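You operate a simulated robot arm through the tools that you are given. There is no shell and no other tool.

Carry out the task below with a simulated two-armed robot. There is one attempt and no reset: what you move stays moved.

Task
Open the green paper bag, add the pistachios, then fold and crease it again.
Fine: empty the open jar into the bag and stand it back by its cap, which stays off; the bag stays in the stand. Set down upright: glass jar.

The check looks at the end state, three seconds after you hand in, the way a careful person would. Anything else that was tipped, shoved, dropped, spilled or broken makes it a failure. Lids that push on must go on centred and level and be pressed home; caps that screw on are set level and turned clockwise until they are tight. Flat cloth is picked up by pressing the open fingertips on it (5 to 10 N) and closing them slowly along it; thin cloth reads only 2 to 8 mm in the jaws.

Robot
Two 7-joint arms with fingered hands on one trunk that stands fixed in place. Base frame: the origin is at the foot of the trunk, x ahead of it, y to its left, z up. Units: m, rad, N and s.
The left shoulder is at [0.07, 0.162, 1.396], the right one opposite. With the tool pointing down near the work surface each hand reaches from about 0.1 to 0.78 m from the base axis, measured 20 degrees to its own side. Payload 4 kg a hand.
The tool frame of a hand sits at the grasp point between the pads (the TCP): z along the fingers, y along the line on which they close. The tips reach 0.026 m beyond it. The gripper opens to 0.132 m. The gripper's body begins 0.073 m behind the TCP. The gripper is a hand of 4 fingers: y runs from the thumb to the fingers, the wrist lies at [0, 0, -0.224] in the tool frame.
Orientation is that of the tool frame in the base frame, as a unit quaternion [w, x, y, z]. With the fingers straight down and closing along the base's y, the tool's x points along the base's -x, its y along +y and its z along -z.

Tools
- The arms move only by the tool servo_tool. It takes "left_targets", "right_targets" or both (then of equal length, played together; a hand with none holds still); each is a list of rows, each an object (a shift or turn left out is 0) with "dp": the shift along the tool's x, y, z in m, a list of three; "rot": the turn, a rotation vector about the tool's x, y, z in rad, a list of three. In form: [{"dp": [tx, ty, tz], "rot": [ax, ay, az]}, ...]. A call has 1 to 20 rows; each row shifts and turns the commanded pose from where the row before left it, along the tool's axes as they then stand. Rows are played at 5 a second. More than 0.05 m and 0.15 rad between two rows, and nothing of the call is played. A pose out of reach is approached as far as the arm can. The call stops where the force on the tool passes 40 N (or 10 N more than at its start, if that is more) or the arm is blocked; 0.2 s more then pass. In this call time passes only in rows, and 0.2 s behind the last. It gives the time, the measured TCP pose, the force on the tool (base axes), the opening and the grip force at its end, in the units of the frame above (readings bear some noise), with the torque about the TCP (base axes, N m) and any sound that the robot's microphone picked up, and new pictures: "views" is both (left out), scene, wrist or none (wrist: the cameras of the hands that moved).
- Cameras (640 x 400 px; columns grow to the right, rows downward): "scene" is now at [0.134, -0.0243, 1.6235]; the picture's right is [-0.30, -0.95, 0.00], its down [-0.55, 0.17, -0.81] and it looks along [0.78, -0.24, -0.58] (base axes); focal length 339 px, centre (320, 200). "left" rides on the left gripper at [-0.073, 0.006, -0.094] in its tool frame; the picture's right is [-0.08, -1.00, 0.00], its down [0.78, -0.06, -0.62] and it looks along [0.61, -0.05, 0.79] (tool axes); focal length 230 px, centre (320, 200). "right" rides on the right gripper at [0.073, 0.006, -0.093] in its tool frame; the picture's right is [-0.08, 1.00, 0.00], its down [-0.79, -0.06, -0.62] and it looks along [-0.61, -0.05, 0.79] (tool axes); focal length 230 px, centre (320, 200). There is no depth. A picture from a camera that has moved, and an enlarged one, comes with that camera's place and axes in the base frame and with its lens.
- raise_lower(by): slides the trunk up (or, below 0, down) by that many m; the arms and the scene camera ride with it, the base frame stays. It gives what a move gives, with no picture.
- curl_fingers(finger1, finger2, finger3, thumb_bend, hand): sets how far each is bent, from 0 (flat) to 100 (curled in); at 30 the hand is open as for a grip, at 70 the pads meet at the TCP. One left out holds its place. A second passes; each finger stops where it meets its share of the squeeze, and holds until it gets a number again. It is the only way to open and close the hand. It gives what a move gives, with no picture; readings hold the bend of each and the force on the fingers (four entries, about 0 where the hand has none), thumb and palm.
- head_to(pan, tilt): turns the head with the scene camera to pan (to the left, within 1.501 rad either way) and tilt (down, from -0.506 to 1.204), counted from straight ahead of the robot. It gives what a move gives, and a new picture of the scene camera.
- zoom(camera, box): a new picture of the part [left, top, right, bottom] of that camera's present view, enlarged. It takes no simulated time.
- close_job(): hands the job in; it is judged then, once.

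Nothing tells you positions but the pictures and the camera data. Unless the task says otherwise, let go and move clear before handing in.

The tools are called after "Emit:" as name(argument=value, ...) on one line, values as JSON. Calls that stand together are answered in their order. servo_tool: Moves the arms, as the interface text tells. Its arguments: {"type":"object","properties":{"left_targets":{"type":"array","items":{"type":"object","properties":{"dp":{"type":"array","items":{"type":"number"}},"rot":{"type":"array","items":{"type":"number"}}}}},"right_targets":{"type":"array","items":{"type":"object","properties":{"dp":{"type":"array","items":{"type":"number"}},"rot":{"type":"array","items":{"type":"number"}}}}},"views":{"type":"string","enum":["both","scene","wrist","none"]}},"required":[]} The other tools are called the same way: raise_lower (by) slides the trunk up or down; curl_fingers (finger1, finger2, finger3, thumb_bend, hand) moves the fingers one by one; head_to (pan, tilt) turns the head that bears the scene camera; zoom (camera, box) takes an enlarged picture of a part of a camera's view; close_job () hands the job in.

At the start:

```text
t: 0.0
left_ee_pos: [0.4671, 0.1286, 1.3506]
left_ee_rot: [0.0, 0.0, 1.0, 0.0]
left_contact_force: [0.5, 0.0, 0.1]
left_wrist_torque: [0.0, 0.01, -0.01]
left_width: 0.1317
left_grasp_force: 0.0
left_shape: jaw
left_bend: [30.0, 30.0, 30.0, 30.0]
left_finger forces: [0.1, 0.0, 0.0, 0.1, 0.1, 0.0]
right_ee_pos: [0.3413, -0.2296, 1.4147]
right_ee_rot: [0.0, 0.0, 1.0, 0.001]
right_contact_force: [0.5, 0.4, 0.6]
right_wrist_torque: [0.0, 0.01, 0.0]
right_width: 0.1317
right_grasp_force: 0.0
right_shape: jaw
right_bend: [30.0, 30.0, 30.0, 30.0]
right_finger forces: [0.0, 0.0, 0.0, 0.0, 0.1, 0.0]
trunk travel left (down, up): [-0.875, 0.065]
head pan, tilt: [-0.305, 0.62]
```

scene: 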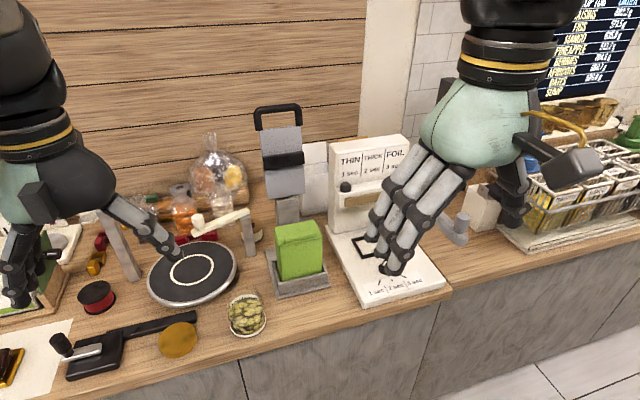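
right: 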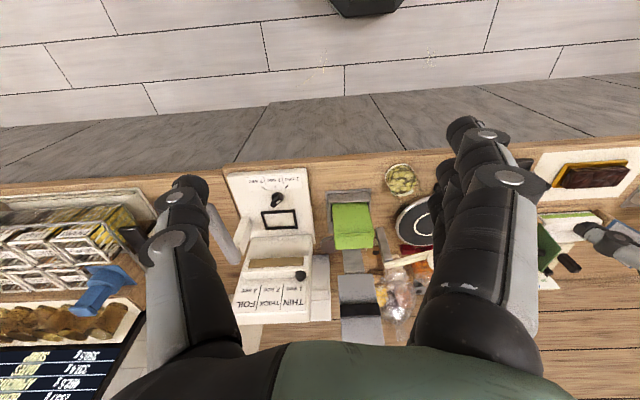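
left: 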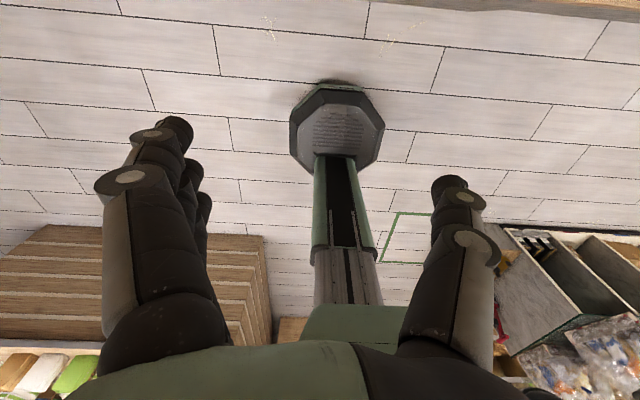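

I see a counter with a green bag in a stand, an open jar of pistachios with a round cap beside it, and a white sealer with "thin/thick/foil" marks. I'll look closer before I move anything.

Emit:
zoom(camera="scene", box=[220, 180, 380, 350])

Emit:
zoom(camera="scene", box=[40, 180, 280, 390])

Emit:
zoom(camera="right", box=[220, 140, 460, 340])

Emit:
zoom(camera="scene", box=[300, 100, 480, 320])

```text
2.35 times, centred on (300, 265) of scene
camera zoom: at [0.134, -0.0243, 1.6235], right [-0.3, -0.95, 0.0], down [-0.55, 0.17, -0.81], along [0.78, -0.24, -0.58], focal length 798 px, centre (367, 47)
```

zoom: 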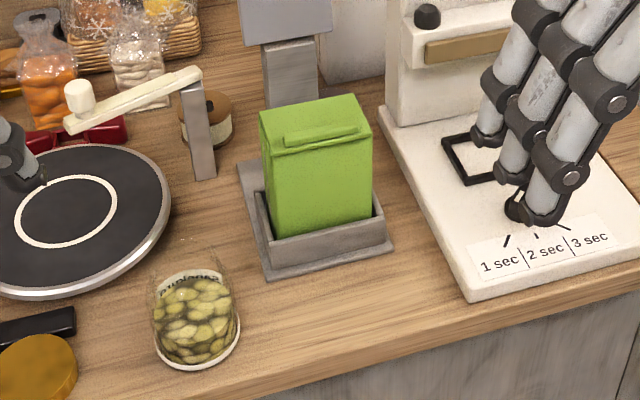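

```text
1.90 times, centred on (160, 285) of scene
camera zoom: at [0.134, -0.0243, 1.6235], right [-0.3, -0.95, 0.0], down [-0.55, 0.17, -0.81], along [0.78, -0.24, -0.58], focal length 646 px, centre (625, 38)
```

zoom: 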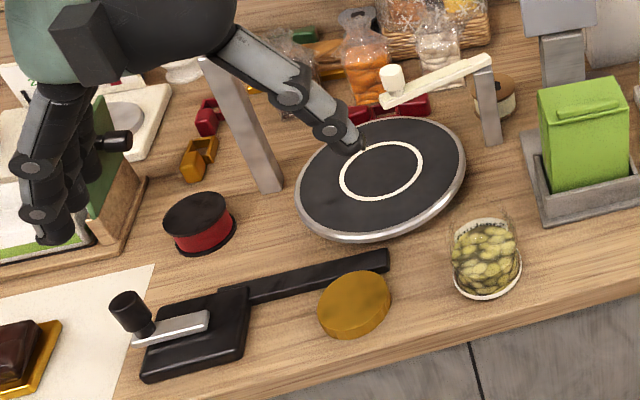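

```text
2.00 times, centred on (340, 240) of right
camera zoom: at [0.2661, -0.2239, 1.51], right [0.08, 1.0, 0.0], down [0.79, -0.06, 0.62], along [0.61, -0.05, -0.79], focal length 460 px, centre (280, 120)
```

zoom: 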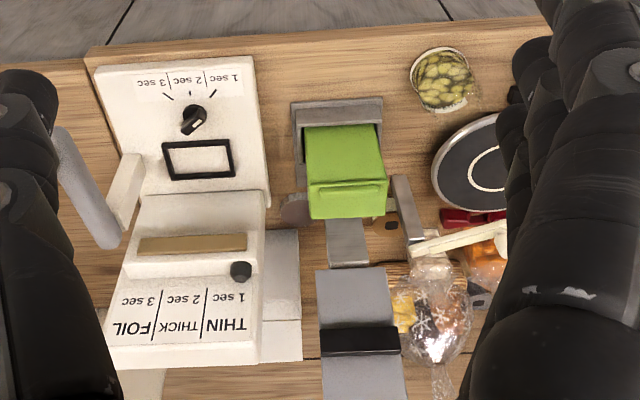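

```text
1.82 times, centred on (390, 210) of scene
camera zoom: at [0.134, -0.0243, 1.6235], right [-0.3, -0.95, 0.0], down [-0.55, 0.17, -0.81], along [0.78, -0.24, -0.58], focal length 617 px, centre (193, 182)
```

zoom: 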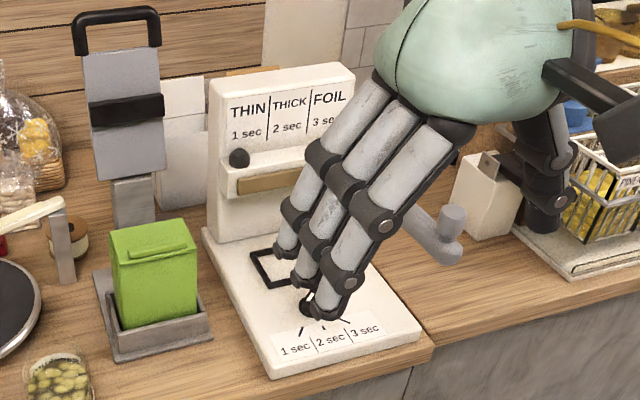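

The bag has a folded-over flap on top, and the jar stands at roughly (0.67, 0.0) on a counter at about z = 0.9. I'll turn the head for a straighter look at both.

Emit:
head_to(pan=-0.1, tilt=0.75)

Emit:
zoom(camera="scene", box=[240, 80, 400, 200])

Emit:
zoom(camera="scene", box=[300, 130, 420, 230])

Emit:
zoom(camera="right", box=[300, 150, 440, 260])

```text
t: 0.7
left_ee_pos: [0.4672, 0.1288, 1.3499]
left_ee_rot: [0.0, -0.001, 1.0, 0.001]
left_contact_force: [-0.4, -0.6, -0.6]
left_wrist_torque: [-0.01, 0.02, -0.01]
left_width: 0.1319
left_grasp_force: 0.1
left_shape: jaw
left_bend: [30.0, 30.0, 30.0, 30.0]
left_finger forces: [0.0, 0.0, 0.0, 0.2, 0.0, 0.0]
right_ee_pos: [0.3397, -0.2284, 1.4149]
right_ee_rot: [0.0, 0.0, 1.0, 0.001]
right_contact_force: [0.7, 1.1, 0.4]
right_wrist_torque: [-0.03, -0.05, -0.03]
right_width: 0.1319
right_grasp_force: 0.0
right_shape: jaw
right_bend: [30.0, 30.0, 30.0, 30.0]
right_finger forces: [0.0, 0.0, 0.1, 0.0, 0.0, 0.0]
trunk travel left (down, up): [-0.875, 0.065]
head pan, tilt: [-0.099, 0.75]
camera scene: at [0.1327, -0.0062, 1.6123], right [-0.1, -0.99, 0.0], down [-0.68, 0.07, -0.73], along [0.73, -0.07, -0.68], focal length 339 px, centre (320, 200)
```

scene: 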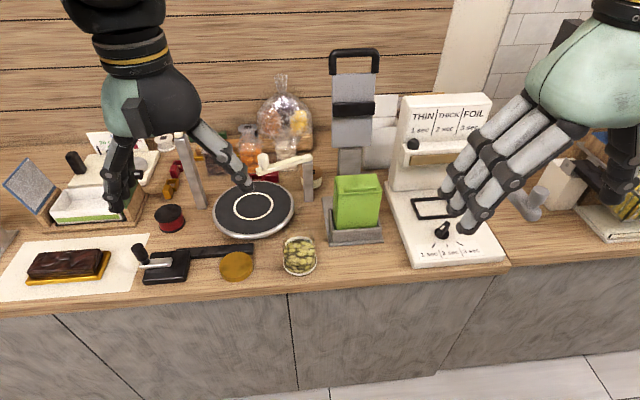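

```text
3.33 times, centred on (320, 140) of scene
camera zoom: at [0.1327, -0.0062, 1.6123], right [-0.1, -0.99, 0.0], down [-0.68, 0.07, -0.73], along [0.73, -0.07, -0.68], focal length 1131 px, centre (320, 400)
```

zoom: 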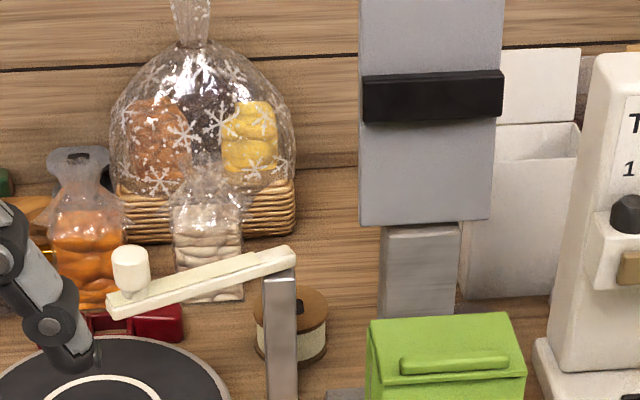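

```text
4.00 times, centred on (360, 180) of scene
camera zoom: at [0.1327, -0.0062, 1.6123], right [-0.1, -0.99, 0.0], down [-0.68, 0.07, -0.73], along [0.73, -0.07, -0.68], focal length 1357 px, centre (160, 280)
```

zoom: 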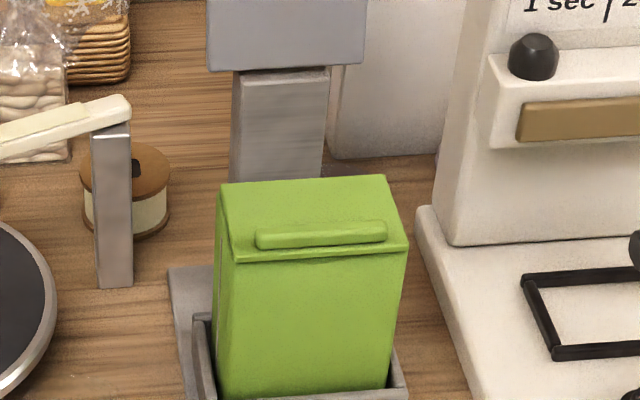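

```text
3.64 times, centred on (370, 205) of right
camera zoom: at [0.2661, -0.2239, 1.51], right [0.08, 1.0, 0.0], down [0.79, -0.06, 0.62], along [0.61, -0.05, -0.79], focal length 837 px, centre (138, 182)
```

zoom: 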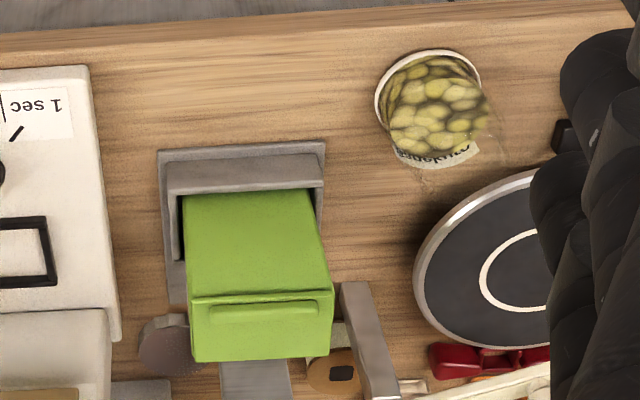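

The bag's top is a flat flap at about z = 1.055, x 0.742 to 0.816, y -0.222 to -0.112. A rolled bar runs along it near the front edge. I'll bring the right wrist camera over it to see how the fold is made.

Emit:
servo_tool(right_targets=[{"dp": [-0.035, 0.0078, 0.018]}, {"dp": [-0.035, 0.0078, 0.018]}, {"dp": [-0.035, 0.0078, 0.018]}, {"dp": [-0.035, 0.0078, 0.018]}, {"dp": [-0.035, 0.0078, 0.018]}, {"dp": [-0.035, 0.0078, 0.018]}, {"dp": [-0.035, 0.0078, 0.018]}, {"dp": [-0.035, 0.0078, 0.018]}, {"dp": [-0.035, 0.0078, 0.018]}], views="both")

```text
t: 2.7
left_ee_pos: [0.4663, 0.128, 1.3507]
left_ee_rot: [0.0, 0.0, 1.0, 0.0]
left_contact_force: [0.7, -0.5, -0.3]
left_wrist_torque: [-0.02, -0.01, -0.04]
left_width: 0.1318
left_grasp_force: 0.0
left_shape: jaw
left_bend: [30.0, 30.0, 30.0, 30.0]
left_finger forces: [0.0, 0.0, 0.0, 0.0, 0.1, 0.0]
right_ee_pos: [0.5751, -0.2243, 1.2209]
right_ee_rot: [0.002, 0.0, 1.0, 0.002]
right_contact_force: [-0.1, -0.4, -0.2]
right_wrist_torque: [-0.04, 0.01, 0.01]
right_width: 0.1322
right_grasp_force: 0.1
right_shape: jaw
right_bend: [30.0, 30.0, 30.0, 30.0]
right_finger forces: [0.1, 0.0, 0.0, 0.0, 0.0, 0.0]
right hand out of reach, approached as far as the arm can: row 5, 6, 7, 8, 9
trunk travel left (down, up): [-0.875, 0.065]
head pan, tilt: [-0.099, 0.75]
camera scene: at [0.1337, -0.0068, 1.6122], right [-0.1, -1.0, 0.0], down [-0.68, 0.07, -0.73], along [0.73, -0.07, -0.68], focal length 339 px, centre (320, 200)
camera right: at [0.5004, -0.2205, 1.3158], right [0.08, 1.0, 0.01], down [0.78, -0.06, 0.62], along [0.62, -0.04, -0.79], focal length 230 px, centre (320, 200)
```

scene: 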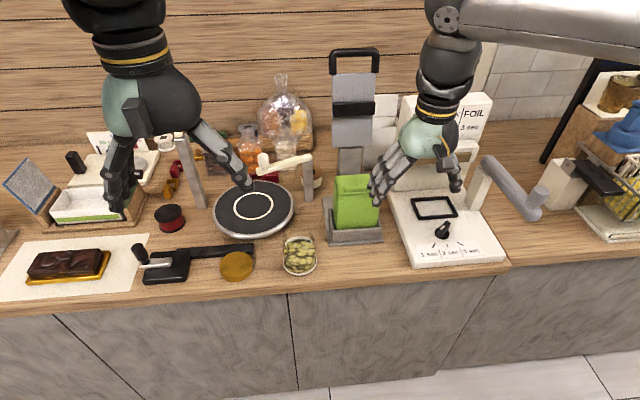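
right: 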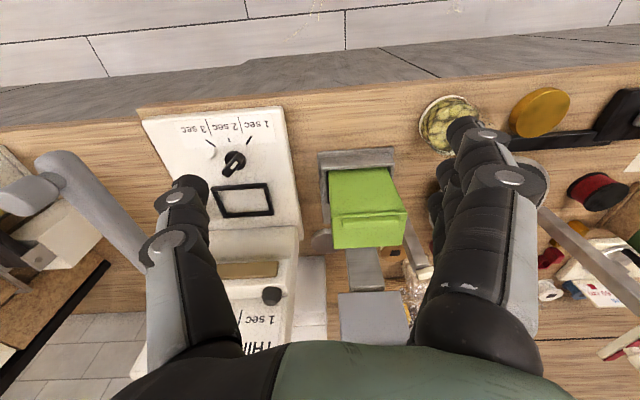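

The right arm ran out of reach with the tool straight down, so I need to pitch the hand forward. I'll pitch it about 43° and lower it, so its camera looks level at the bag's front.

Emit:
servo_tool(right_targets=[{"dp": [0, 0.005, 0.02], "rot": [0, -0.15, 0]}, {"dp": [0.003, 0.005, 0.02], "rot": [0, -0.15, 0]}, {"dp": [0.006, 0.005, 0.019], "rot": [0, -0.15, 0]}, {"dp": [0.009, 0.005, 0.018], "rot": [0, -0.15, 0]}, {"dp": [0.012, 0.005, 0.017], "rot": [0, -0.15, 0]}])

Emit:
zoom(camera="right", box=[220, 100, 460, 300])

```text
t: 3.9
left_ee_pos: [0.4676, 0.1298, 1.3504]
left_ee_rot: [0.0, 0.0, 1.0, 0.0]
left_contact_force: [1.0, 0.4, 0.5]
left_wrist_torque: [0.0, 0.02, -0.03]
left_width: 0.1317
left_grasp_force: 0.2
left_shape: jaw
left_bend: [30.0, 30.0, 30.0, 30.0]
left_finger forces: [0.1, 0.1, 0.0, 0.0, 0.0, 0.0]
right_ee_pos: [0.5714, -0.1971, 1.1194]
right_ee_rot: [0.367, 0.0, 0.93, 0.001]
right_contact_force: [0.3, 0.0, 0.1]
right_wrist_torque: [-0.01, 0.01, -0.03]
right_width: 0.1321
right_grasp_force: 0.0
right_shape: jaw
right_bend: [30.0, 30.0, 30.0, 30.0]
right_finger forces: [0.0, 0.0, 0.1, 0.0, 0.0, 0.0]
trunk travel left (down, up): [-0.875, 0.065]
head pan, tilt: [-0.099, 0.75]
camera scene: at [0.1336, -0.0061, 1.6123], right [-0.1, -1.0, 0.0], down [-0.68, 0.07, -0.73], along [0.73, -0.07, -0.68], focal length 339 px, centre (320, 200)
camera right: at [0.453, -0.193, 1.1394], right [0.06, 1.0, 0.05], down [0.15, -0.06, 0.99], along [0.99, -0.05, -0.16], focal length 230 px, centre (320, 200)
```

scene: 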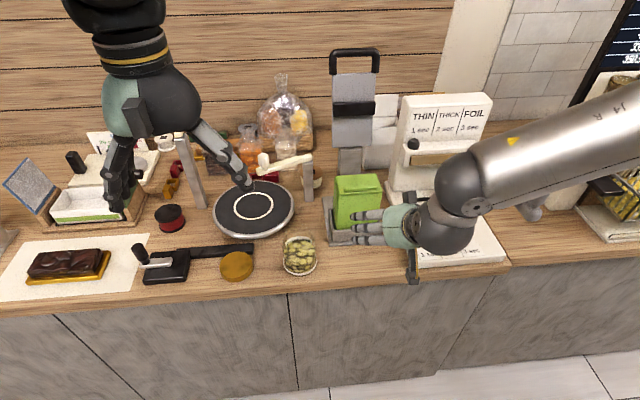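
right: 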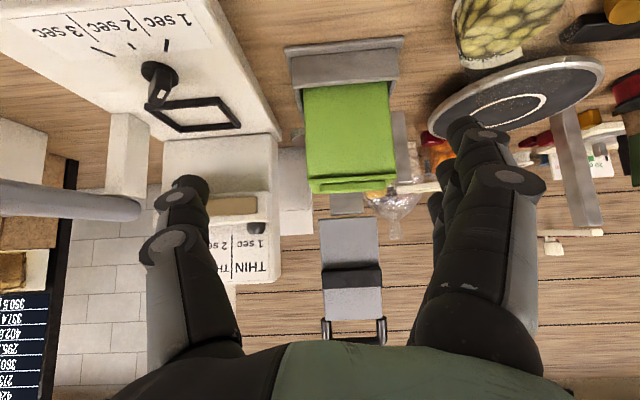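

```text
2.00 times, centred on (340, 200) of right
camera zoom: at [0.453, -0.193, 1.1394], right [0.06, 1.0, 0.05], down [0.15, -0.06, 0.99], along [0.99, -0.05, -0.16], focal length 460 px, centre (280, 200)
```

zoom: 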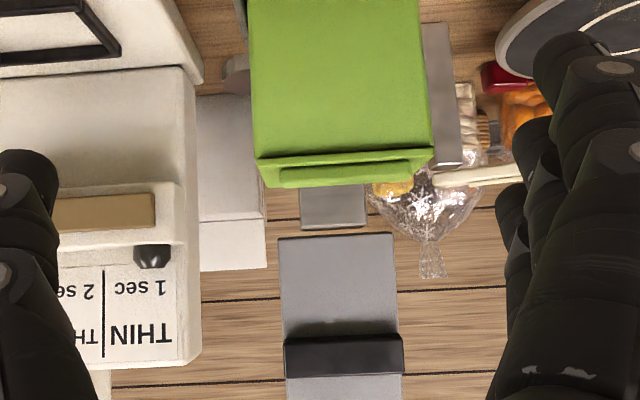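

I can see the lip now: flap top near z = 1.065, with a bar about 12 mm tall along it near x = 0.74. I'll lift the right hand and yaw it 90° so thumb and fingers can straddle that bar.

Emit:
servo_tool(right_targets=[{"dp": [-0.027, 0, -0.029]}, {"dp": [-0.027, 0, -0.029]}, {"rot": [0, 0, 0.15]}, {"rot": [0, 0, 0.15]}, {"rot": [0, 0, 0.15]}, {"rot": [0, 0, 0.15]}, {"rot": [0, 0, 0.15]}, {"rot": [0, 0, 0.15]}, {"rot": [0, 0, 0.15]}, {"rot": [0, 0, 0.15]}, {"rot": [0, 0, 0.15]}, {"rot": [0, 0, 0.15]}, {"rot": [0, 0, 0.07]}, {"rot": [0.13, 0, 0]}, {"rot": [0.13, 0, 0]}, {"rot": [0.13, 0, 0]}])

```text
t: 7.3
left_ee_pos: [0.467, 0.1288, 1.3489]
left_ee_rot: [-0.001, 0.0, 1.0, 0.0]
left_contact_force: [-0.5, 0.2, 1.3]
left_wrist_torque: [-0.03, 0.03, 0.0]
left_width: 0.1318
left_grasp_force: 0.1
left_shape: jaw
left_bend: [30.0, 30.0, 30.0, 30.0]
left_finger forces: [0.0, 0.0, 0.0, 0.0, 0.1, 0.1]
right_ee_pos: [0.5709, -0.1985, 1.1985]
right_ee_rot: [0.126, 0.696, 0.696, 0.125]
right_contact_force: [-0.1, 0.1, -0.2]
right_wrist_torque: [0.01, 0.0, -0.01]
right_width: 0.1318
right_grasp_force: 0.1
right_shape: jaw
right_bend: [30.0, 30.0, 30.0, 30.0]
right_finger forces: [0.0, 0.1, 0.1, 0.0, 0.0, 0.0]
trunk travel left (down, up): [-0.875, 0.065]
head pan, tilt: [-0.099, 0.75]
camera scene: at [0.1341, -0.0063, 1.6121], right [-0.1, -1.0, 0.0], down [-0.68, 0.07, -0.73], along [0.73, -0.07, -0.68], focal length 339 px, centre (320, 200)
camera right: at [0.5431, -0.1268, 1.29], right [0.93, -0.08, 0.35], down [-0.27, -0.79, 0.56], along [0.23, -0.61, -0.75], focal length 230 px, centre (320, 200)
```

scene: 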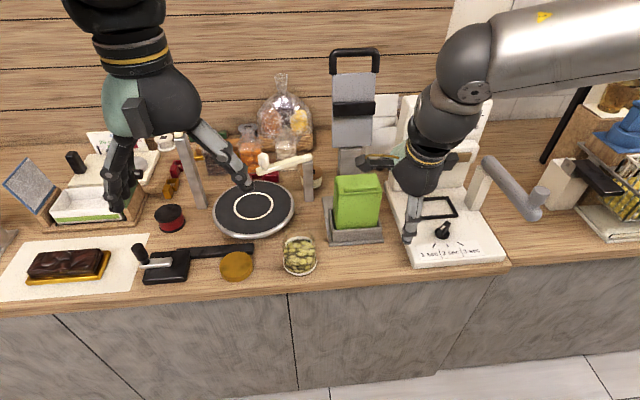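
right: 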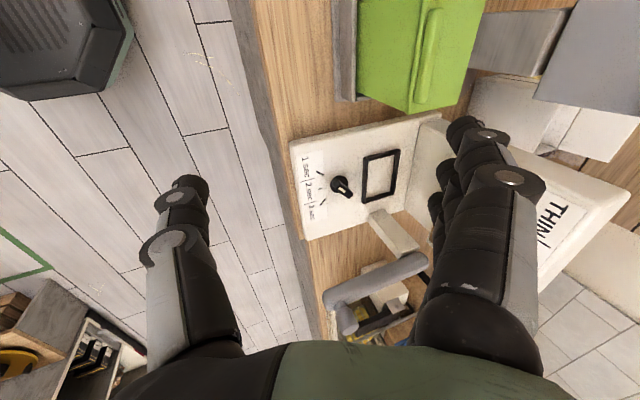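

The wrist reached that pose, and its camera now sees the bar from above. I'll zoom in to fix the bar's position.

Emit:
zoom(camera="right", box=[330, 0, 530, 125])

Emit:
zoom(camera="scene", box=[320, 160, 400, 210])

```text
3.20 times, centred on (430, 62) of right
camera zoom: at [0.5431, -0.1268, 1.29], right [0.93, -0.08, 0.35], down [-0.27, -0.79, 0.56], along [0.23, -0.61, -0.75], focal length 736 px, centre (-32, 640)
```

zoom: 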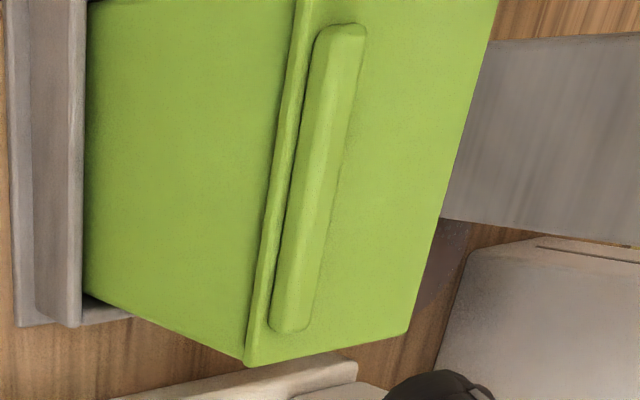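

```text
8.00 times, centred on (360, 185) of scene
camera zoom: at [0.1341, -0.0063, 1.6121], right [-0.1, -1.0, 0.0], down [-0.68, 0.07, -0.73], along [0.73, -0.07, -0.68], focal length 2714 px, centre (0, 320)
```

zoom: 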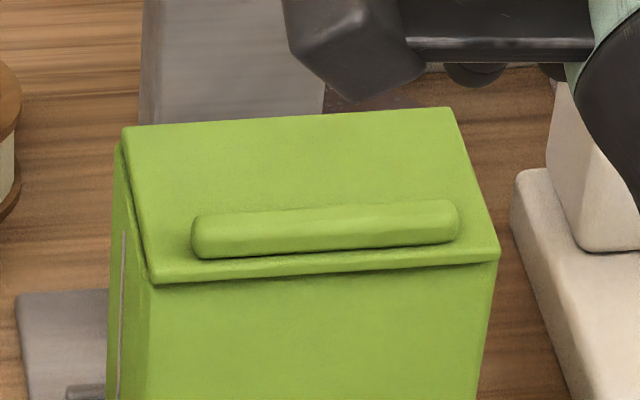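

The flap is a lid-like panel with a bar about 12 mm thick, centred near (0.738, -0.163, 1.076), most likely hinged at the back. I'll raise the trunk for more wrist range and narrow the right hand's opening before I approach.

Emit:
raise_lower(by=0.06)

Emit:
curl_fingers(hand="right", finger1=57, finger2=57, finger3=57, thumb_bend=57)

Emit:
servo_tool(right_targets=[{"dp": [0.0089, 0.0275, 0.0365]}, {"dp": [0.0089, 0.0275, 0.0365]}, {"dp": [0.0089, 0.0275, 0.0365]}, {"dp": [0.0089, 0.0275, 0.0365]}])

```text
t: 8.3
left_ee_pos: [0.4671, 0.1287, 1.4103]
left_ee_rot: [0.0, 0.0, 1.0, 0.001]
left_contact_force: [-0.2, -0.3, 0.4]
left_wrist_torque: [-0.01, -0.01, 0.02]
left_width: 0.1319
left_grasp_force: 0.1
left_shape: jaw
left_bend: [30.0, 30.0, 30.0, 30.0]
left_finger forces: [0.1, 0.0, 0.1, 0.1, 0.1, 0.0]
right_ee_pos: [0.5704, -0.1983, 1.2591]
right_ee_rot: [0.126, 0.695, 0.697, 0.126]
right_contact_force: [-0.5, 0.3, 0.7]
right_wrist_torque: [0.02, 0.0, -0.01]
right_width: 0.1323
right_grasp_force: 0.1
right_shape: jaw
right_bend: [30.0, 30.0, 30.0, 30.0]
right_finger forces: [0.1, 0.0, 0.1, 0.0, 0.0, 0.1]
trunk travel left (down, up): [-0.935, 0.005]
head pan, tilt: [-0.099, 0.75]
```

```text
t: 9.3
left_ee_pos: [0.4673, 0.1285, 1.4093]
left_ee_rot: [0.0, 0.0, 1.0, 0.0]
left_contact_force: [0.4, 0.4, 0.6]
left_wrist_torque: [0.02, -0.05, 0.02]
left_width: 0.1318
left_grasp_force: 0.2
left_shape: jaw
left_bend: [30.0, 30.0, 30.0, 30.0]
left_finger forces: [0.1, 0.0, 0.1, 0.1, 0.0, 0.1]
right_ee_pos: [0.5709, -0.2001, 1.2597]
right_ee_rot: [0.127, 0.695, 0.696, 0.126]
right_contact_force: [0.1, 0.9, -0.1]
right_wrist_torque: [-0.04, 0.01, -0.01]
right_width: 0.0522
right_grasp_force: 0.0
right_shape: fingers
right_bend: [56.0, 56.0, 56.0, 56.0]
right_finger forces: [0.0, 0.1, 0.0, 0.0, 0.0, 0.1]
trunk travel left (down, up): [-0.935, 0.005]
head pan, tilt: [-0.099, 0.75]
```

```text
t: 10.3
left_ee_pos: [0.4665, 0.128, 1.4122]
left_ee_rot: [0.0, 0.0, 1.0, 0.0]
left_contact_force: [0.3, 0.2, 0.3]
left_wrist_torque: [0.0, 0.0, 0.03]
left_width: 0.1317
left_grasp_force: 0.0
left_shape: jaw
left_bend: [30.0, 30.0, 30.0, 30.0]
left_finger forces: [0.0, 0.0, 0.0, 0.0, 0.0, 0.0]
right_ee_pos: [0.662, -0.2247, 1.1909]
right_ee_rot: [0.126, 0.696, 0.696, 0.128]
right_contact_force: [0.6, -0.1, -0.7]
right_wrist_torque: [0.0, 0.02, 0.02]
right_width: 0.052
right_grasp_force: 0.1
right_shape: fingers
right_bend: [56.0, 56.0, 56.0, 56.0]
right_finger forces: [0.1, 0.0, 0.0, 0.0, 0.0, 0.0]
right hand out of reach, approached as far as the arm can: row 2, 3, 4
trunk travel left (down, up): [-0.935, 0.005]
head pan, tilt: [-0.099, 0.75]
camera scene: at [0.1325, -0.0065, 1.6723], right [-0.1, -1.0, 0.0], down [-0.68, 0.07, -0.73], along [0.73, -0.07, -0.68], focal length 339 px, centre (320, 200)
camera right: at [0.6337, -0.1529, 1.2814], right [0.93, -0.08, 0.35], down [-0.27, -0.79, 0.55], along [0.23, -0.61, -0.75], focal length 230 px, centre (320, 200)
```

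scene: 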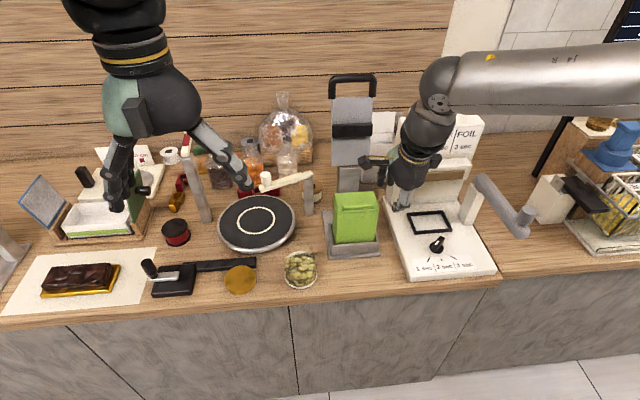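
right: 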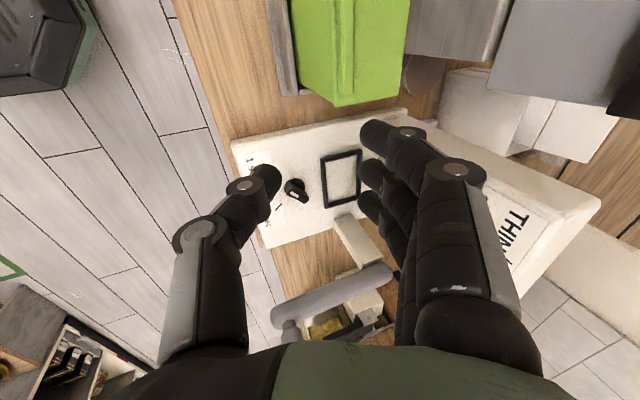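

The right arm hit its reach limit about 8 cm short while the wrist was high and the elbow out to the side. I'll go lower first, then move forward.

Emit:
servo_tool(right_targets=[{"dp": [0.01, -0.02, 0.03]}, {"dp": [0.01, -0.02, 0.03]}, {"dp": [0.01, 0.0, 0.015]}, {"dp": [0.01, 0.02, 0.0075]}, {"dp": [0.01, 0.02, 0.0075]}, {"dp": [0.01, 0.02, 0.0075]}])

```text
t: 11.7
left_ee_pos: [0.467, 0.1271, 1.4092]
left_ee_rot: [0.0, 0.0, 1.0, 0.0]
left_contact_force: [-0.5, 0.6, -0.3]
left_wrist_torque: [-0.01, 0.01, -0.03]
left_width: 0.1316
left_grasp_force: 0.1
left_shape: jaw
left_bend: [30.0, 30.0, 30.0, 30.0]
left_finger forces: [0.0, 0.0, 0.0, 0.1, 0.1, 0.0]
right_ee_pos: [0.6518, -0.2334, 1.1565]
right_ee_rot: [0.125, 0.695, 0.696, 0.127]
right_contact_force: [0.4, 0.6, 0.2]
right_wrist_torque: [-0.01, -0.01, 0.03]
right_width: 0.0522
right_grasp_force: 0.1
right_shape: fingers
right_bend: [56.0, 56.0, 56.0, 56.0]
right_finger forces: [0.1, 0.0, 0.0, 0.0, 0.0, 0.0]
right hand out of reach, approached as far as the arm can: row 1, 2, 3, 4, 5, 6
trunk travel left (down, up): [-0.935, 0.005]
head pan, tilt: [-0.099, 0.75]
camera scene: at [0.1332, -0.0062, 1.6722], right [-0.1, -1.0, 0.0], down [-0.68, 0.07, -0.73], along [0.73, -0.07, -0.68], focal length 339 px, centre (320, 200)
camera right: at [0.6237, -0.1614, 1.2476], right [0.93, -0.08, 0.35], down [-0.27, -0.79, 0.56], along [0.23, -0.61, -0.75], focal length 230 px, centre (320, 200)
```

scene: 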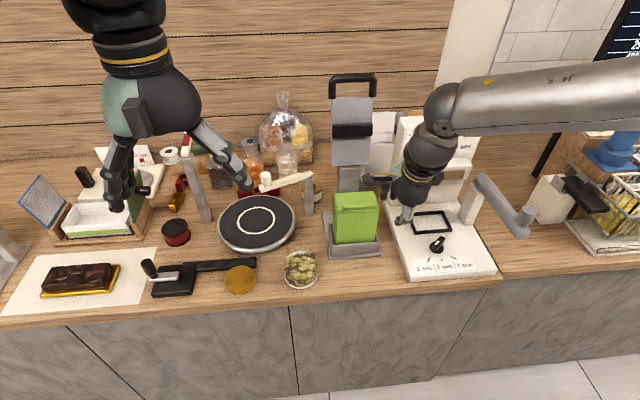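
right: 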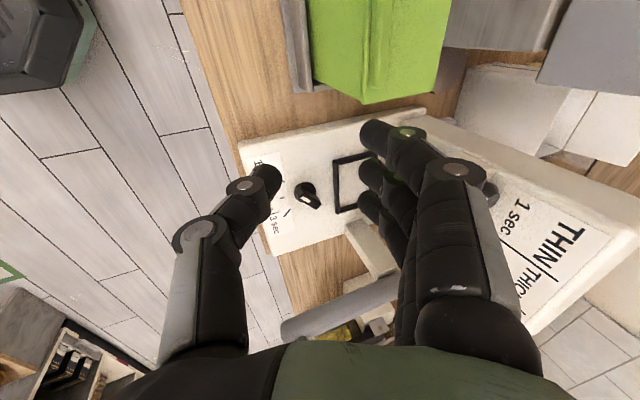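

It looks like a joint limit rather than distance. A steeper forward pitch pulls the wrist back, and it also suits a better grip with the thumb under the front lip and the fingers over the bar. I'll pitch to about 1 rad and try moving left and forward.

Emit:
servo_tool(right_targets=[{"rot": [-0.15, 0, 0]}, {"rot": [-0.15, 0, 0]}, {"rot": [-0.15, 0, 0]}, {"rot": [-0.15, 0, 0]}, {"rot": [-0.05, 0, 0]}, {"dp": [0.02, 0, 0]}, {"dp": [0.02, 0, 0]}, {"dp": [0.02, 0, 0]}])

```text
t: 13.5
left_ee_pos: [0.4668, 0.1283, 1.4108]
left_ee_rot: [0.0, 0.0, 1.0, 0.0]
left_contact_force: [0.1, 0.6, -0.4]
left_wrist_torque: [-0.02, -0.03, 0.02]
left_width: 0.1319
left_grasp_force: 0.1
left_shape: jaw
left_bend: [30.0, 30.0, 30.0, 30.0]
left_finger forces: [0.0, 0.1, 0.0, 0.0, 0.0, 0.0]
right_ee_pos: [0.6443, -0.192, 1.1747]
right_ee_rot: [0.34, 0.619, 0.62, 0.343]
right_contact_force: [-0.1, -0.2, -0.6]
right_wrist_torque: [-0.02, 0.0, -0.02]
right_width: 0.0518
right_grasp_force: 0.0
right_shape: fingers
right_bend: [56.0, 56.0, 56.0, 56.0]
right_finger forces: [0.0, 0.0, 0.1, 0.0, 0.0, 0.1]
right hand out of reach, approached as far as the arm can: row 7, 8
trunk travel left (down, up): [-0.935, 0.005]
head pan, tilt: [-0.099, 0.75]
camera scene: at [0.1318, -0.0072, 1.6724], right [-0.1, -1.0, 0.0], down [-0.68, 0.07, -0.73], along [0.73, -0.07, -0.68], focal length 339 px, centre (320, 200)
camera right: at [0.5676, -0.1201, 1.2305], right [0.53, -0.08, 0.84], down [-0.55, -0.79, 0.28], along [0.64, -0.61, -0.46], focal length 230 px, centre (320, 200)
```

scene: 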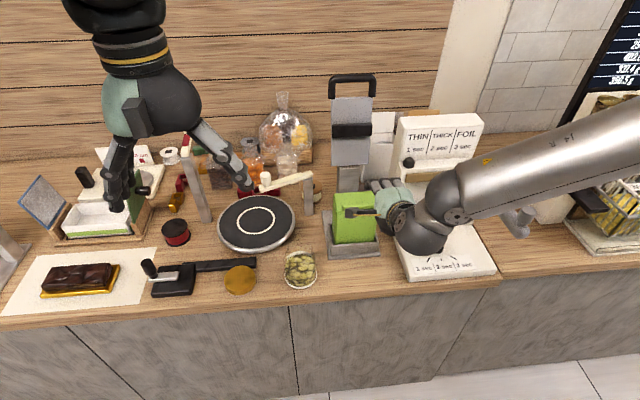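
right: 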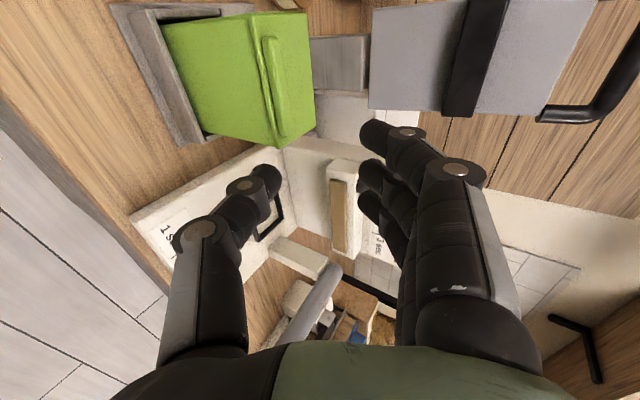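

The forearm comes in from the right, so the wrist is at its sideways limit. Pointing the hand level and forward should force the elbow in behind it, so I'll try that while pulling back a little.

Emit:
servo_tool(right_targets=[{"dp": [0, 0, -0.03], "rot": [-0.15, 0, 0]}, {"dp": [0, 0, -0.03], "rot": [-0.15, 0, 0]}, {"dp": [0, 0, -0.03], "rot": [-0.15, 0, 0]}, {"dp": [0, 0, -0.03], "rot": [-0.15, 0, 0]}, {"dp": [0.02, 0, 0]}, {"dp": [0.02, 0, 0]}, {"dp": [0.02, 0, 0]}])

```text
t: 15.1
left_ee_pos: [0.4676, 0.1285, 1.4105]
left_ee_rot: [0.0, 0.001, 1.0, 0.0]
left_contact_force: [-1.1, -0.4, 0.1]
left_wrist_torque: [-0.02, -0.01, -0.02]
left_width: 0.132
left_grasp_force: 0.1
left_shape: jaw
left_bend: [30.0, 30.0, 30.0, 30.0]
left_finger forces: [0.0, 0.0, 0.0, 0.1, 0.1, 0.0]
right_ee_pos: [0.5322, -0.1615, 1.2924]
right_ee_rot: [0.49, 0.52, 0.51, 0.479]
right_contact_force: [0.8, 0.1, 0.8]
right_wrist_torque: [-0.02, 0.0, -0.04]
right_width: 0.0516
right_grasp_force: 0.0
right_shape: fingers
right_bend: [56.0, 56.0, 56.0, 56.0]
right_finger forces: [0.1, 0.1, 0.0, 0.0, 0.1, 0.0]
right hand out of reach, approached as far as the arm can: row 2, 3, 4, 5, 6, 7
trunk travel left (down, up): [-0.935, 0.005]
head pan, tilt: [-0.099, 0.75]
camera scene: at [0.1329, -0.0056, 1.6723], right [-0.1, -1.0, 0.0], down [-0.68, 0.07, -0.73], along [0.73, -0.07, -0.68], focal length 339 px, centre (320, 200)
camera right: at [0.4402, -0.0883, 1.306], right [0.06, -0.08, 1.0], down [-0.64, -0.77, -0.02], along [0.77, -0.63, -0.09], focal length 230 px, centre (320, 200)
```

scene: 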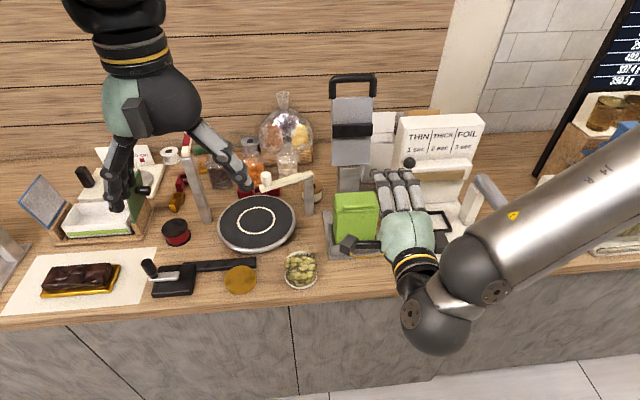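
right: 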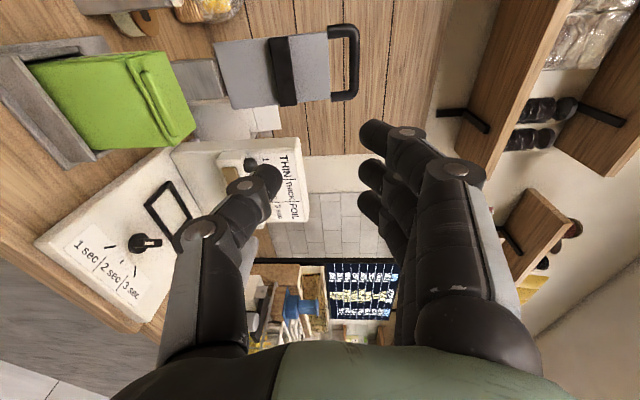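

The limit follows the sideways wrist bend, so fingers pointing left and down should suit this arm much better. I'll pitch back to about 0.33 rad and tilt the fingers left about 0.55 rad, which still closes along x across the bar.

Emit:
servo_tool(right_targets=[{"rot": [0.15, 0, 0]}, {"rot": [0.15, 0.0, 0]}, {"rot": [0.15, 0.0, 0]}, {"rot": [0.15, 0, 0]}, {"rot": [0.15, 0, 0]}, {"rot": [0.15, 0, 0]}, {"rot": [0.15, 0, 0]}, {"rot": [0.15, 0, 0]}, {"rot": [0, 0.14, 0]}, {"rot": [0, 0.14, 0]}, {"rot": [0, 0.14, 0]}, {"rot": [0, 0.14, 0]}])

```text
t: 17.7
left_ee_pos: [0.4666, 0.1254, 1.4114]
left_ee_rot: [0.0, 0.001, 1.0, 0.001]
left_contact_force: [0.6, 0.3, 0.0]
left_wrist_torque: [0.0, -0.01, -0.02]
left_width: 0.132
left_grasp_force: 0.2
left_shape: jaw
left_bend: [30.0, 30.0, 30.0, 30.0]
left_finger forces: [0.0, 0.0, 0.0, 0.0, 0.1, 0.1]
right_ee_pos: [0.526, -0.1827, 1.2629]
right_ee_rot: [0.224, 0.475, 0.665, 0.531]
right_contact_force: [0.2, -0.7, 0.5]
right_wrist_torque: [-0.01, -0.03, 0.02]
right_width: 0.0518
right_grasp_force: 0.0
right_shape: fingers
right_bend: [56.0, 56.0, 56.0, 56.0]
right_finger forces: [0.1, 0.1, 0.1, 0.1, 0.0, 0.0]
right hand out of reach, approached as far as the arm can: row 2, 3, 4, 5, 6, 7, 8, 9, 10
trunk travel left (down, up): [-0.935, 0.005]
head pan, tilt: [-0.099, 0.75]
camera scene: at [0.1328, -0.0105, 1.6722], right [-0.1, -1.0, 0.0], down [-0.68, 0.07, -0.73], along [0.73, -0.07, -0.68], focal length 339 px, centre (320, 200)
camera right: at [0.4205, -0.1667, 1.3165], right [0.43, -0.08, 0.9], down [-0.17, -0.99, -0.01], along [0.89, -0.15, -0.43], focal length 230 px, centre (320, 200)
```

scene: 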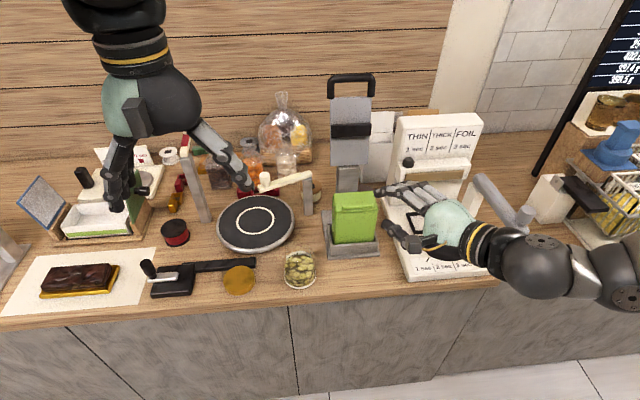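
right: 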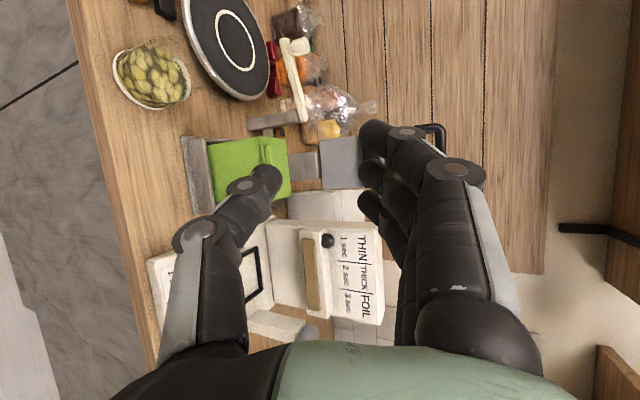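

The arm settled into a comfortable pose pointing forward and left, palm down, with the closing line rising about 67°. That suits a thumb-under-lip grip, so I'll move to a pre-grasp in front of the bag.

Emit:
servo_tool(right_targets=[{"dp": [-0.0226, -0.0157, 0.0284]}, {"dp": [-0.0226, -0.0157, 0.0284]}, {"dp": [-0.0226, -0.0157, 0.0284]}, {"dp": [-0.0226, -0.0157, 0.0284]}, {"dp": [-0.0226, -0.0157, 0.0284]}])

Emit:
zoom(camera="scene", box=[300, 150, 460, 270])

```text
t: 18.9
left_ee_pos: [0.4639, 0.125, 1.4111]
left_ee_rot: [0.001, 0.0, 1.0, 0.001]
left_contact_force: [-0.5, 0.1, 1.3]
left_wrist_torque: [0.01, -0.02, -0.01]
left_width: 0.1318
left_grasp_force: 0.1
left_shape: jaw
left_bend: [30.0, 30.0, 30.0, 30.0]
left_finger forces: [0.0, 0.0, 0.0, 0.1, 0.0, 0.1]
right_ee_pos: [0.6113, -0.1978, 1.1703]
right_ee_rot: [0.226, 0.474, 0.664, 0.532]
right_contact_force: [0.4, -0.7, -0.9]
right_wrist_torque: [0.03, 0.02, 0.02]
right_width: 0.0516
right_grasp_force: 0.0
right_shape: fingers
right_bend: [56.0, 56.0, 56.0, 56.0]
right_finger forces: [0.0, 0.1, 0.0, 0.0, 0.1, 0.0]
right hand out of reach, approached as far as the arm can: row 4, 5
trunk travel left (down, up): [-0.935, 0.005]
head pan, tilt: [-0.099, 0.75]
camera scene: at [0.1298, -0.0099, 1.6725], right [-0.1, -1.0, 0.0], down [-0.68, 0.07, -0.73], along [0.73, -0.07, -0.68], focal length 339 px, centre (320, 200)
camera right: at [0.5049, -0.1816, 1.2237], right [0.42, -0.08, 0.9], down [-0.17, -0.99, -0.01], along [0.89, -0.15, -0.43], focal length 230 px, centre (320, 200)
```

scene: 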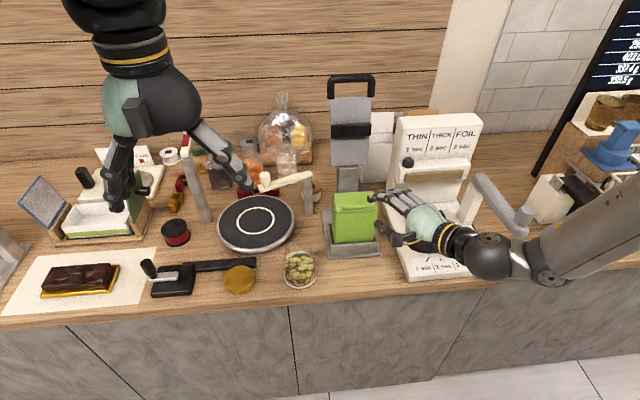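
right: 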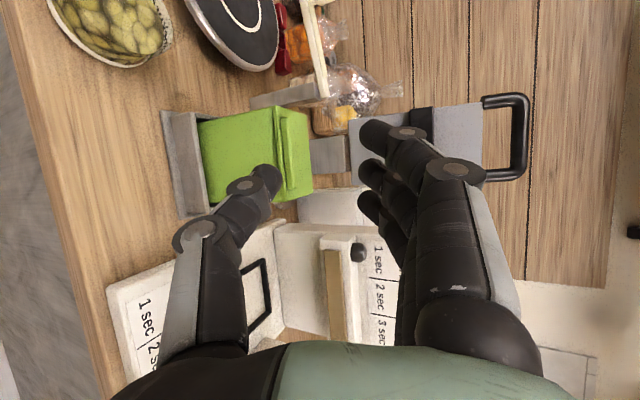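

```text
3.33 times, centred on (380, 210) of scene
camera zoom: at [0.1298, -0.0099, 1.6725], right [-0.1, -1.0, 0.0], down [-0.68, 0.07, -0.73], along [0.73, -0.07, -0.68], focal length 1131 px, centre (120, 167)
```

zoom: 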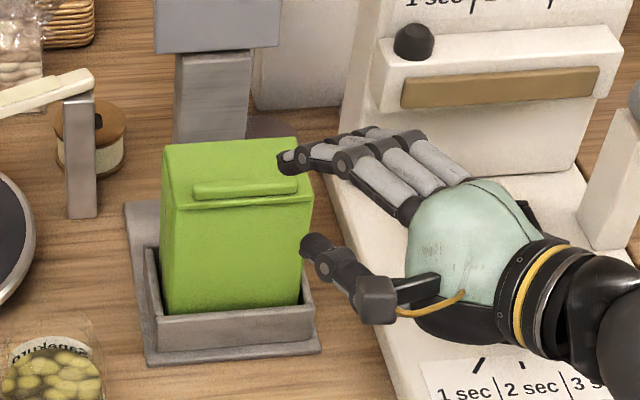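

It stopped again for the same reason. There's a neater grip: with the hand at its original yaw it closes along y, so thumb and one finger can hold the bar by its two ends (y about -0.123 and -0.205). The flap can then pivot between the pads, so I'll rotate back to that yaw with a forward pitch.

Emit:
servo_tool(right_targets=[{"dp": [0.006, 0.0276, -0.0101]}, {"rot": [0.0647, -0.0072, -0.1288]}, {"rot": [0.0647, -0.0072, -0.1288]}, {"rot": [0.0647, -0.0072, -0.1288]}, {"rot": [0.0647, -0.0072, -0.1288]}, {"rot": [0.0647, -0.0072, -0.1288]}, {"rot": [0.0647, -0.0072, -0.1288]}, {"rot": [0.0647, -0.0072, -0.1288]}, {"rot": [0.0647, -0.0072, -0.1288]}, {"rot": [0.0647, -0.0072, -0.1288]}, {"rot": [0.0647, -0.0072, -0.1288]}, {"rot": [0.0647, -0.0072, -0.1288]}])

Emit:
curl_fingers(hand="right", finger1=30, finger2=30, finger3=30, thumb_bend=30)

```text
t: 21.5
left_ee_pos: [0.4679, 0.1273, 1.4106]
left_ee_rot: [0.0, 0.0, 1.0, -0.001]
left_contact_force: [-0.5, -0.7, 0.3]
left_wrist_torque: [-0.03, -0.01, 0.0]
left_width: 0.132
left_grasp_force: 0.1
left_shape: jaw
left_bend: [30.0, 30.0, 30.0, 30.0]
left_finger forces: [0.1, 0.1, 0.0, 0.1, 0.0, 0.1]
right_ee_pos: [0.6131, -0.1959, 1.2009]
right_ee_rot: [0.367, -0.001, 0.93, -0.001]
right_contact_force: [-0.4, -0.2, 0.4]
right_wrist_torque: [0.0, 0.0, 0.0]
right_width: 0.0518
right_grasp_force: 0.0
right_shape: fingers
right_bend: [56.0, 56.0, 56.0, 56.0]
right_finger forces: [0.1, 0.0, 0.1, 0.0, 0.1, 0.1]
trunk travel left (down, up): [-0.935, 0.005]
head pan, tilt: [-0.099, 0.75]
camera scene: at [0.1334, -0.0065, 1.6722], right [-0.1, -1.0, 0.0], down [-0.68, 0.07, -0.73], along [0.73, -0.07, -0.68], focal length 339 px, centre (320, 200)
camera right: at [0.4954, -0.1911, 1.2214], right [0.06, 1.0, 0.05], down [0.15, -0.06, 0.99], along [0.99, -0.05, -0.15], focal length 230 px, centre (320, 200)
```

scene: 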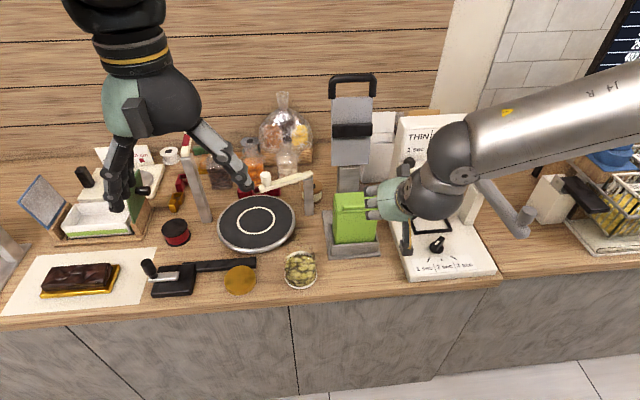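
right: 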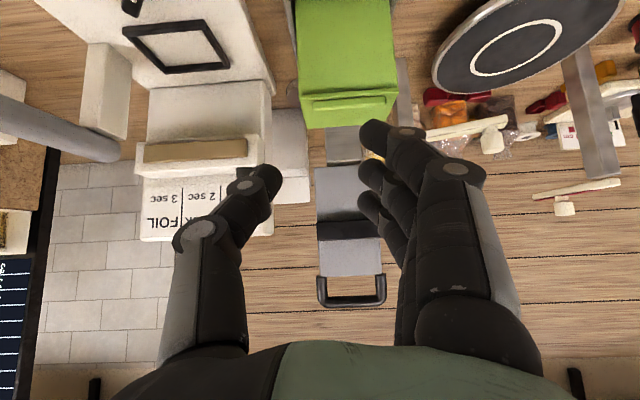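

```text
t: 22.5
left_ee_pos: [0.467, 0.1292, 1.4109]
left_ee_rot: [0.0, 0.0, 1.0, 0.0]
left_contact_force: [0.4, 0.4, -0.3]
left_wrist_torque: [-0.01, -0.03, 0.0]
left_width: 0.1319
left_grasp_force: 0.1
left_shape: jaw
left_bend: [30.0, 30.0, 30.0, 30.0]
left_finger forces: [0.0, 0.0, 0.1, 0.1, 0.0, 0.0]
right_ee_pos: [0.6138, -0.1955, 1.2021]
right_ee_rot: [0.368, 0.001, 0.93, -0.001]
right_contact_force: [-0.4, 0.2, -0.2]
right_wrist_torque: [-0.01, 0.02, 0.02]
right_width: 0.1356
right_grasp_force: 0.1
right_shape: fingers
right_bend: [30.0, 30.0, 30.0, 30.0]
right_finger forces: [0.0, 0.1, 0.1, 0.0, 0.0, 0.0]
trunk travel left (down, up): [-0.935, 0.005]
head pan, tilt: [-0.099, 0.75]
```

That pose worked straight away. I'll move to just above and in front of the bar, centred on y = -0.164.

Emit:
servo_tool(right_targets=[{"dp": [-0.0095, 0.0107, 0.0317]}, {"dp": [-0.0095, 0.0107, 0.0317]}, {"dp": [-0.0095, 0.0107, 0.0317]}])

Emit:
zoom(camera="scene", box=[300, 150, 460, 270])

```text
t: 23.3
left_ee_pos: [0.4651, 0.1285, 1.411]
left_ee_rot: [0.0, 0.0, 1.0, 0.0]
left_contact_force: [0.3, -0.1, 0.0]
left_wrist_torque: [-0.01, 0.01, 0.01]
left_width: 0.1319
left_grasp_force: 0.0
left_shape: jaw
left_bend: [30.0, 30.0, 30.0, 30.0]
left_finger forces: [0.0, 0.0, 0.0, 0.0, 0.1, 0.0]
right_ee_pos: [0.6798, -0.1992, 1.1765]
right_ee_rot: [0.369, -0.001, 0.93, 0.001]
right_contact_force: [-0.7, -0.5, 0.0]
right_wrist_torque: [-0.01, 0.02, -0.04]
right_width: 0.1359
right_grasp_force: 0.0
right_shape: fingers
right_bend: [30.0, 30.0, 30.0, 30.0]
right_finger forces: [0.0, 0.0, 0.0, 0.1, 0.0, 0.0]
right hand out of reach, approached as far as the arm can: row 2, 3
trunk travel left (down, up): [-0.935, 0.005]
head pan, tilt: [-0.099, 0.75]
camera scene: at [0.1315, -0.0068, 1.6724], right [-0.1, -1.0, 0.0], down [-0.68, 0.07, -0.73], along [0.73, -0.07, -0.68], focal length 339 px, centre (320, 200)
camera right: at [0.5619, -0.1952, 1.1962], right [0.06, 1.0, 0.05], down [0.15, -0.06, 0.99], along [0.99, -0.05, -0.15], focal length 230 px, centre (320, 200)
```

scene: 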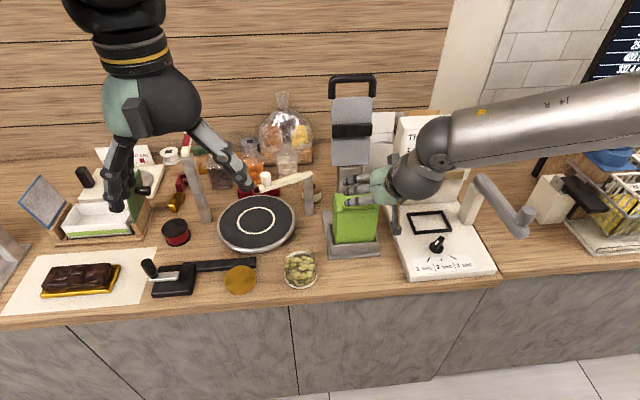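
right: 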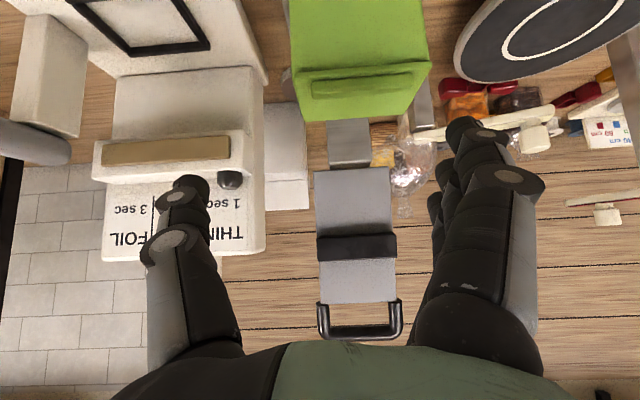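

```text
3.33 times, centred on (380, 210) of scene
camera zoom: at [0.1315, -0.0068, 1.6724], right [-0.1, -1.0, 0.0], down [-0.68, 0.07, -0.73], along [0.73, -0.07, -0.68], focal length 1131 px, centre (120, 167)
```

zoom: 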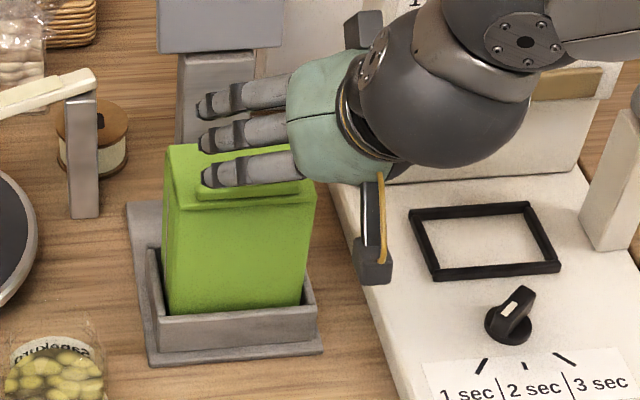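

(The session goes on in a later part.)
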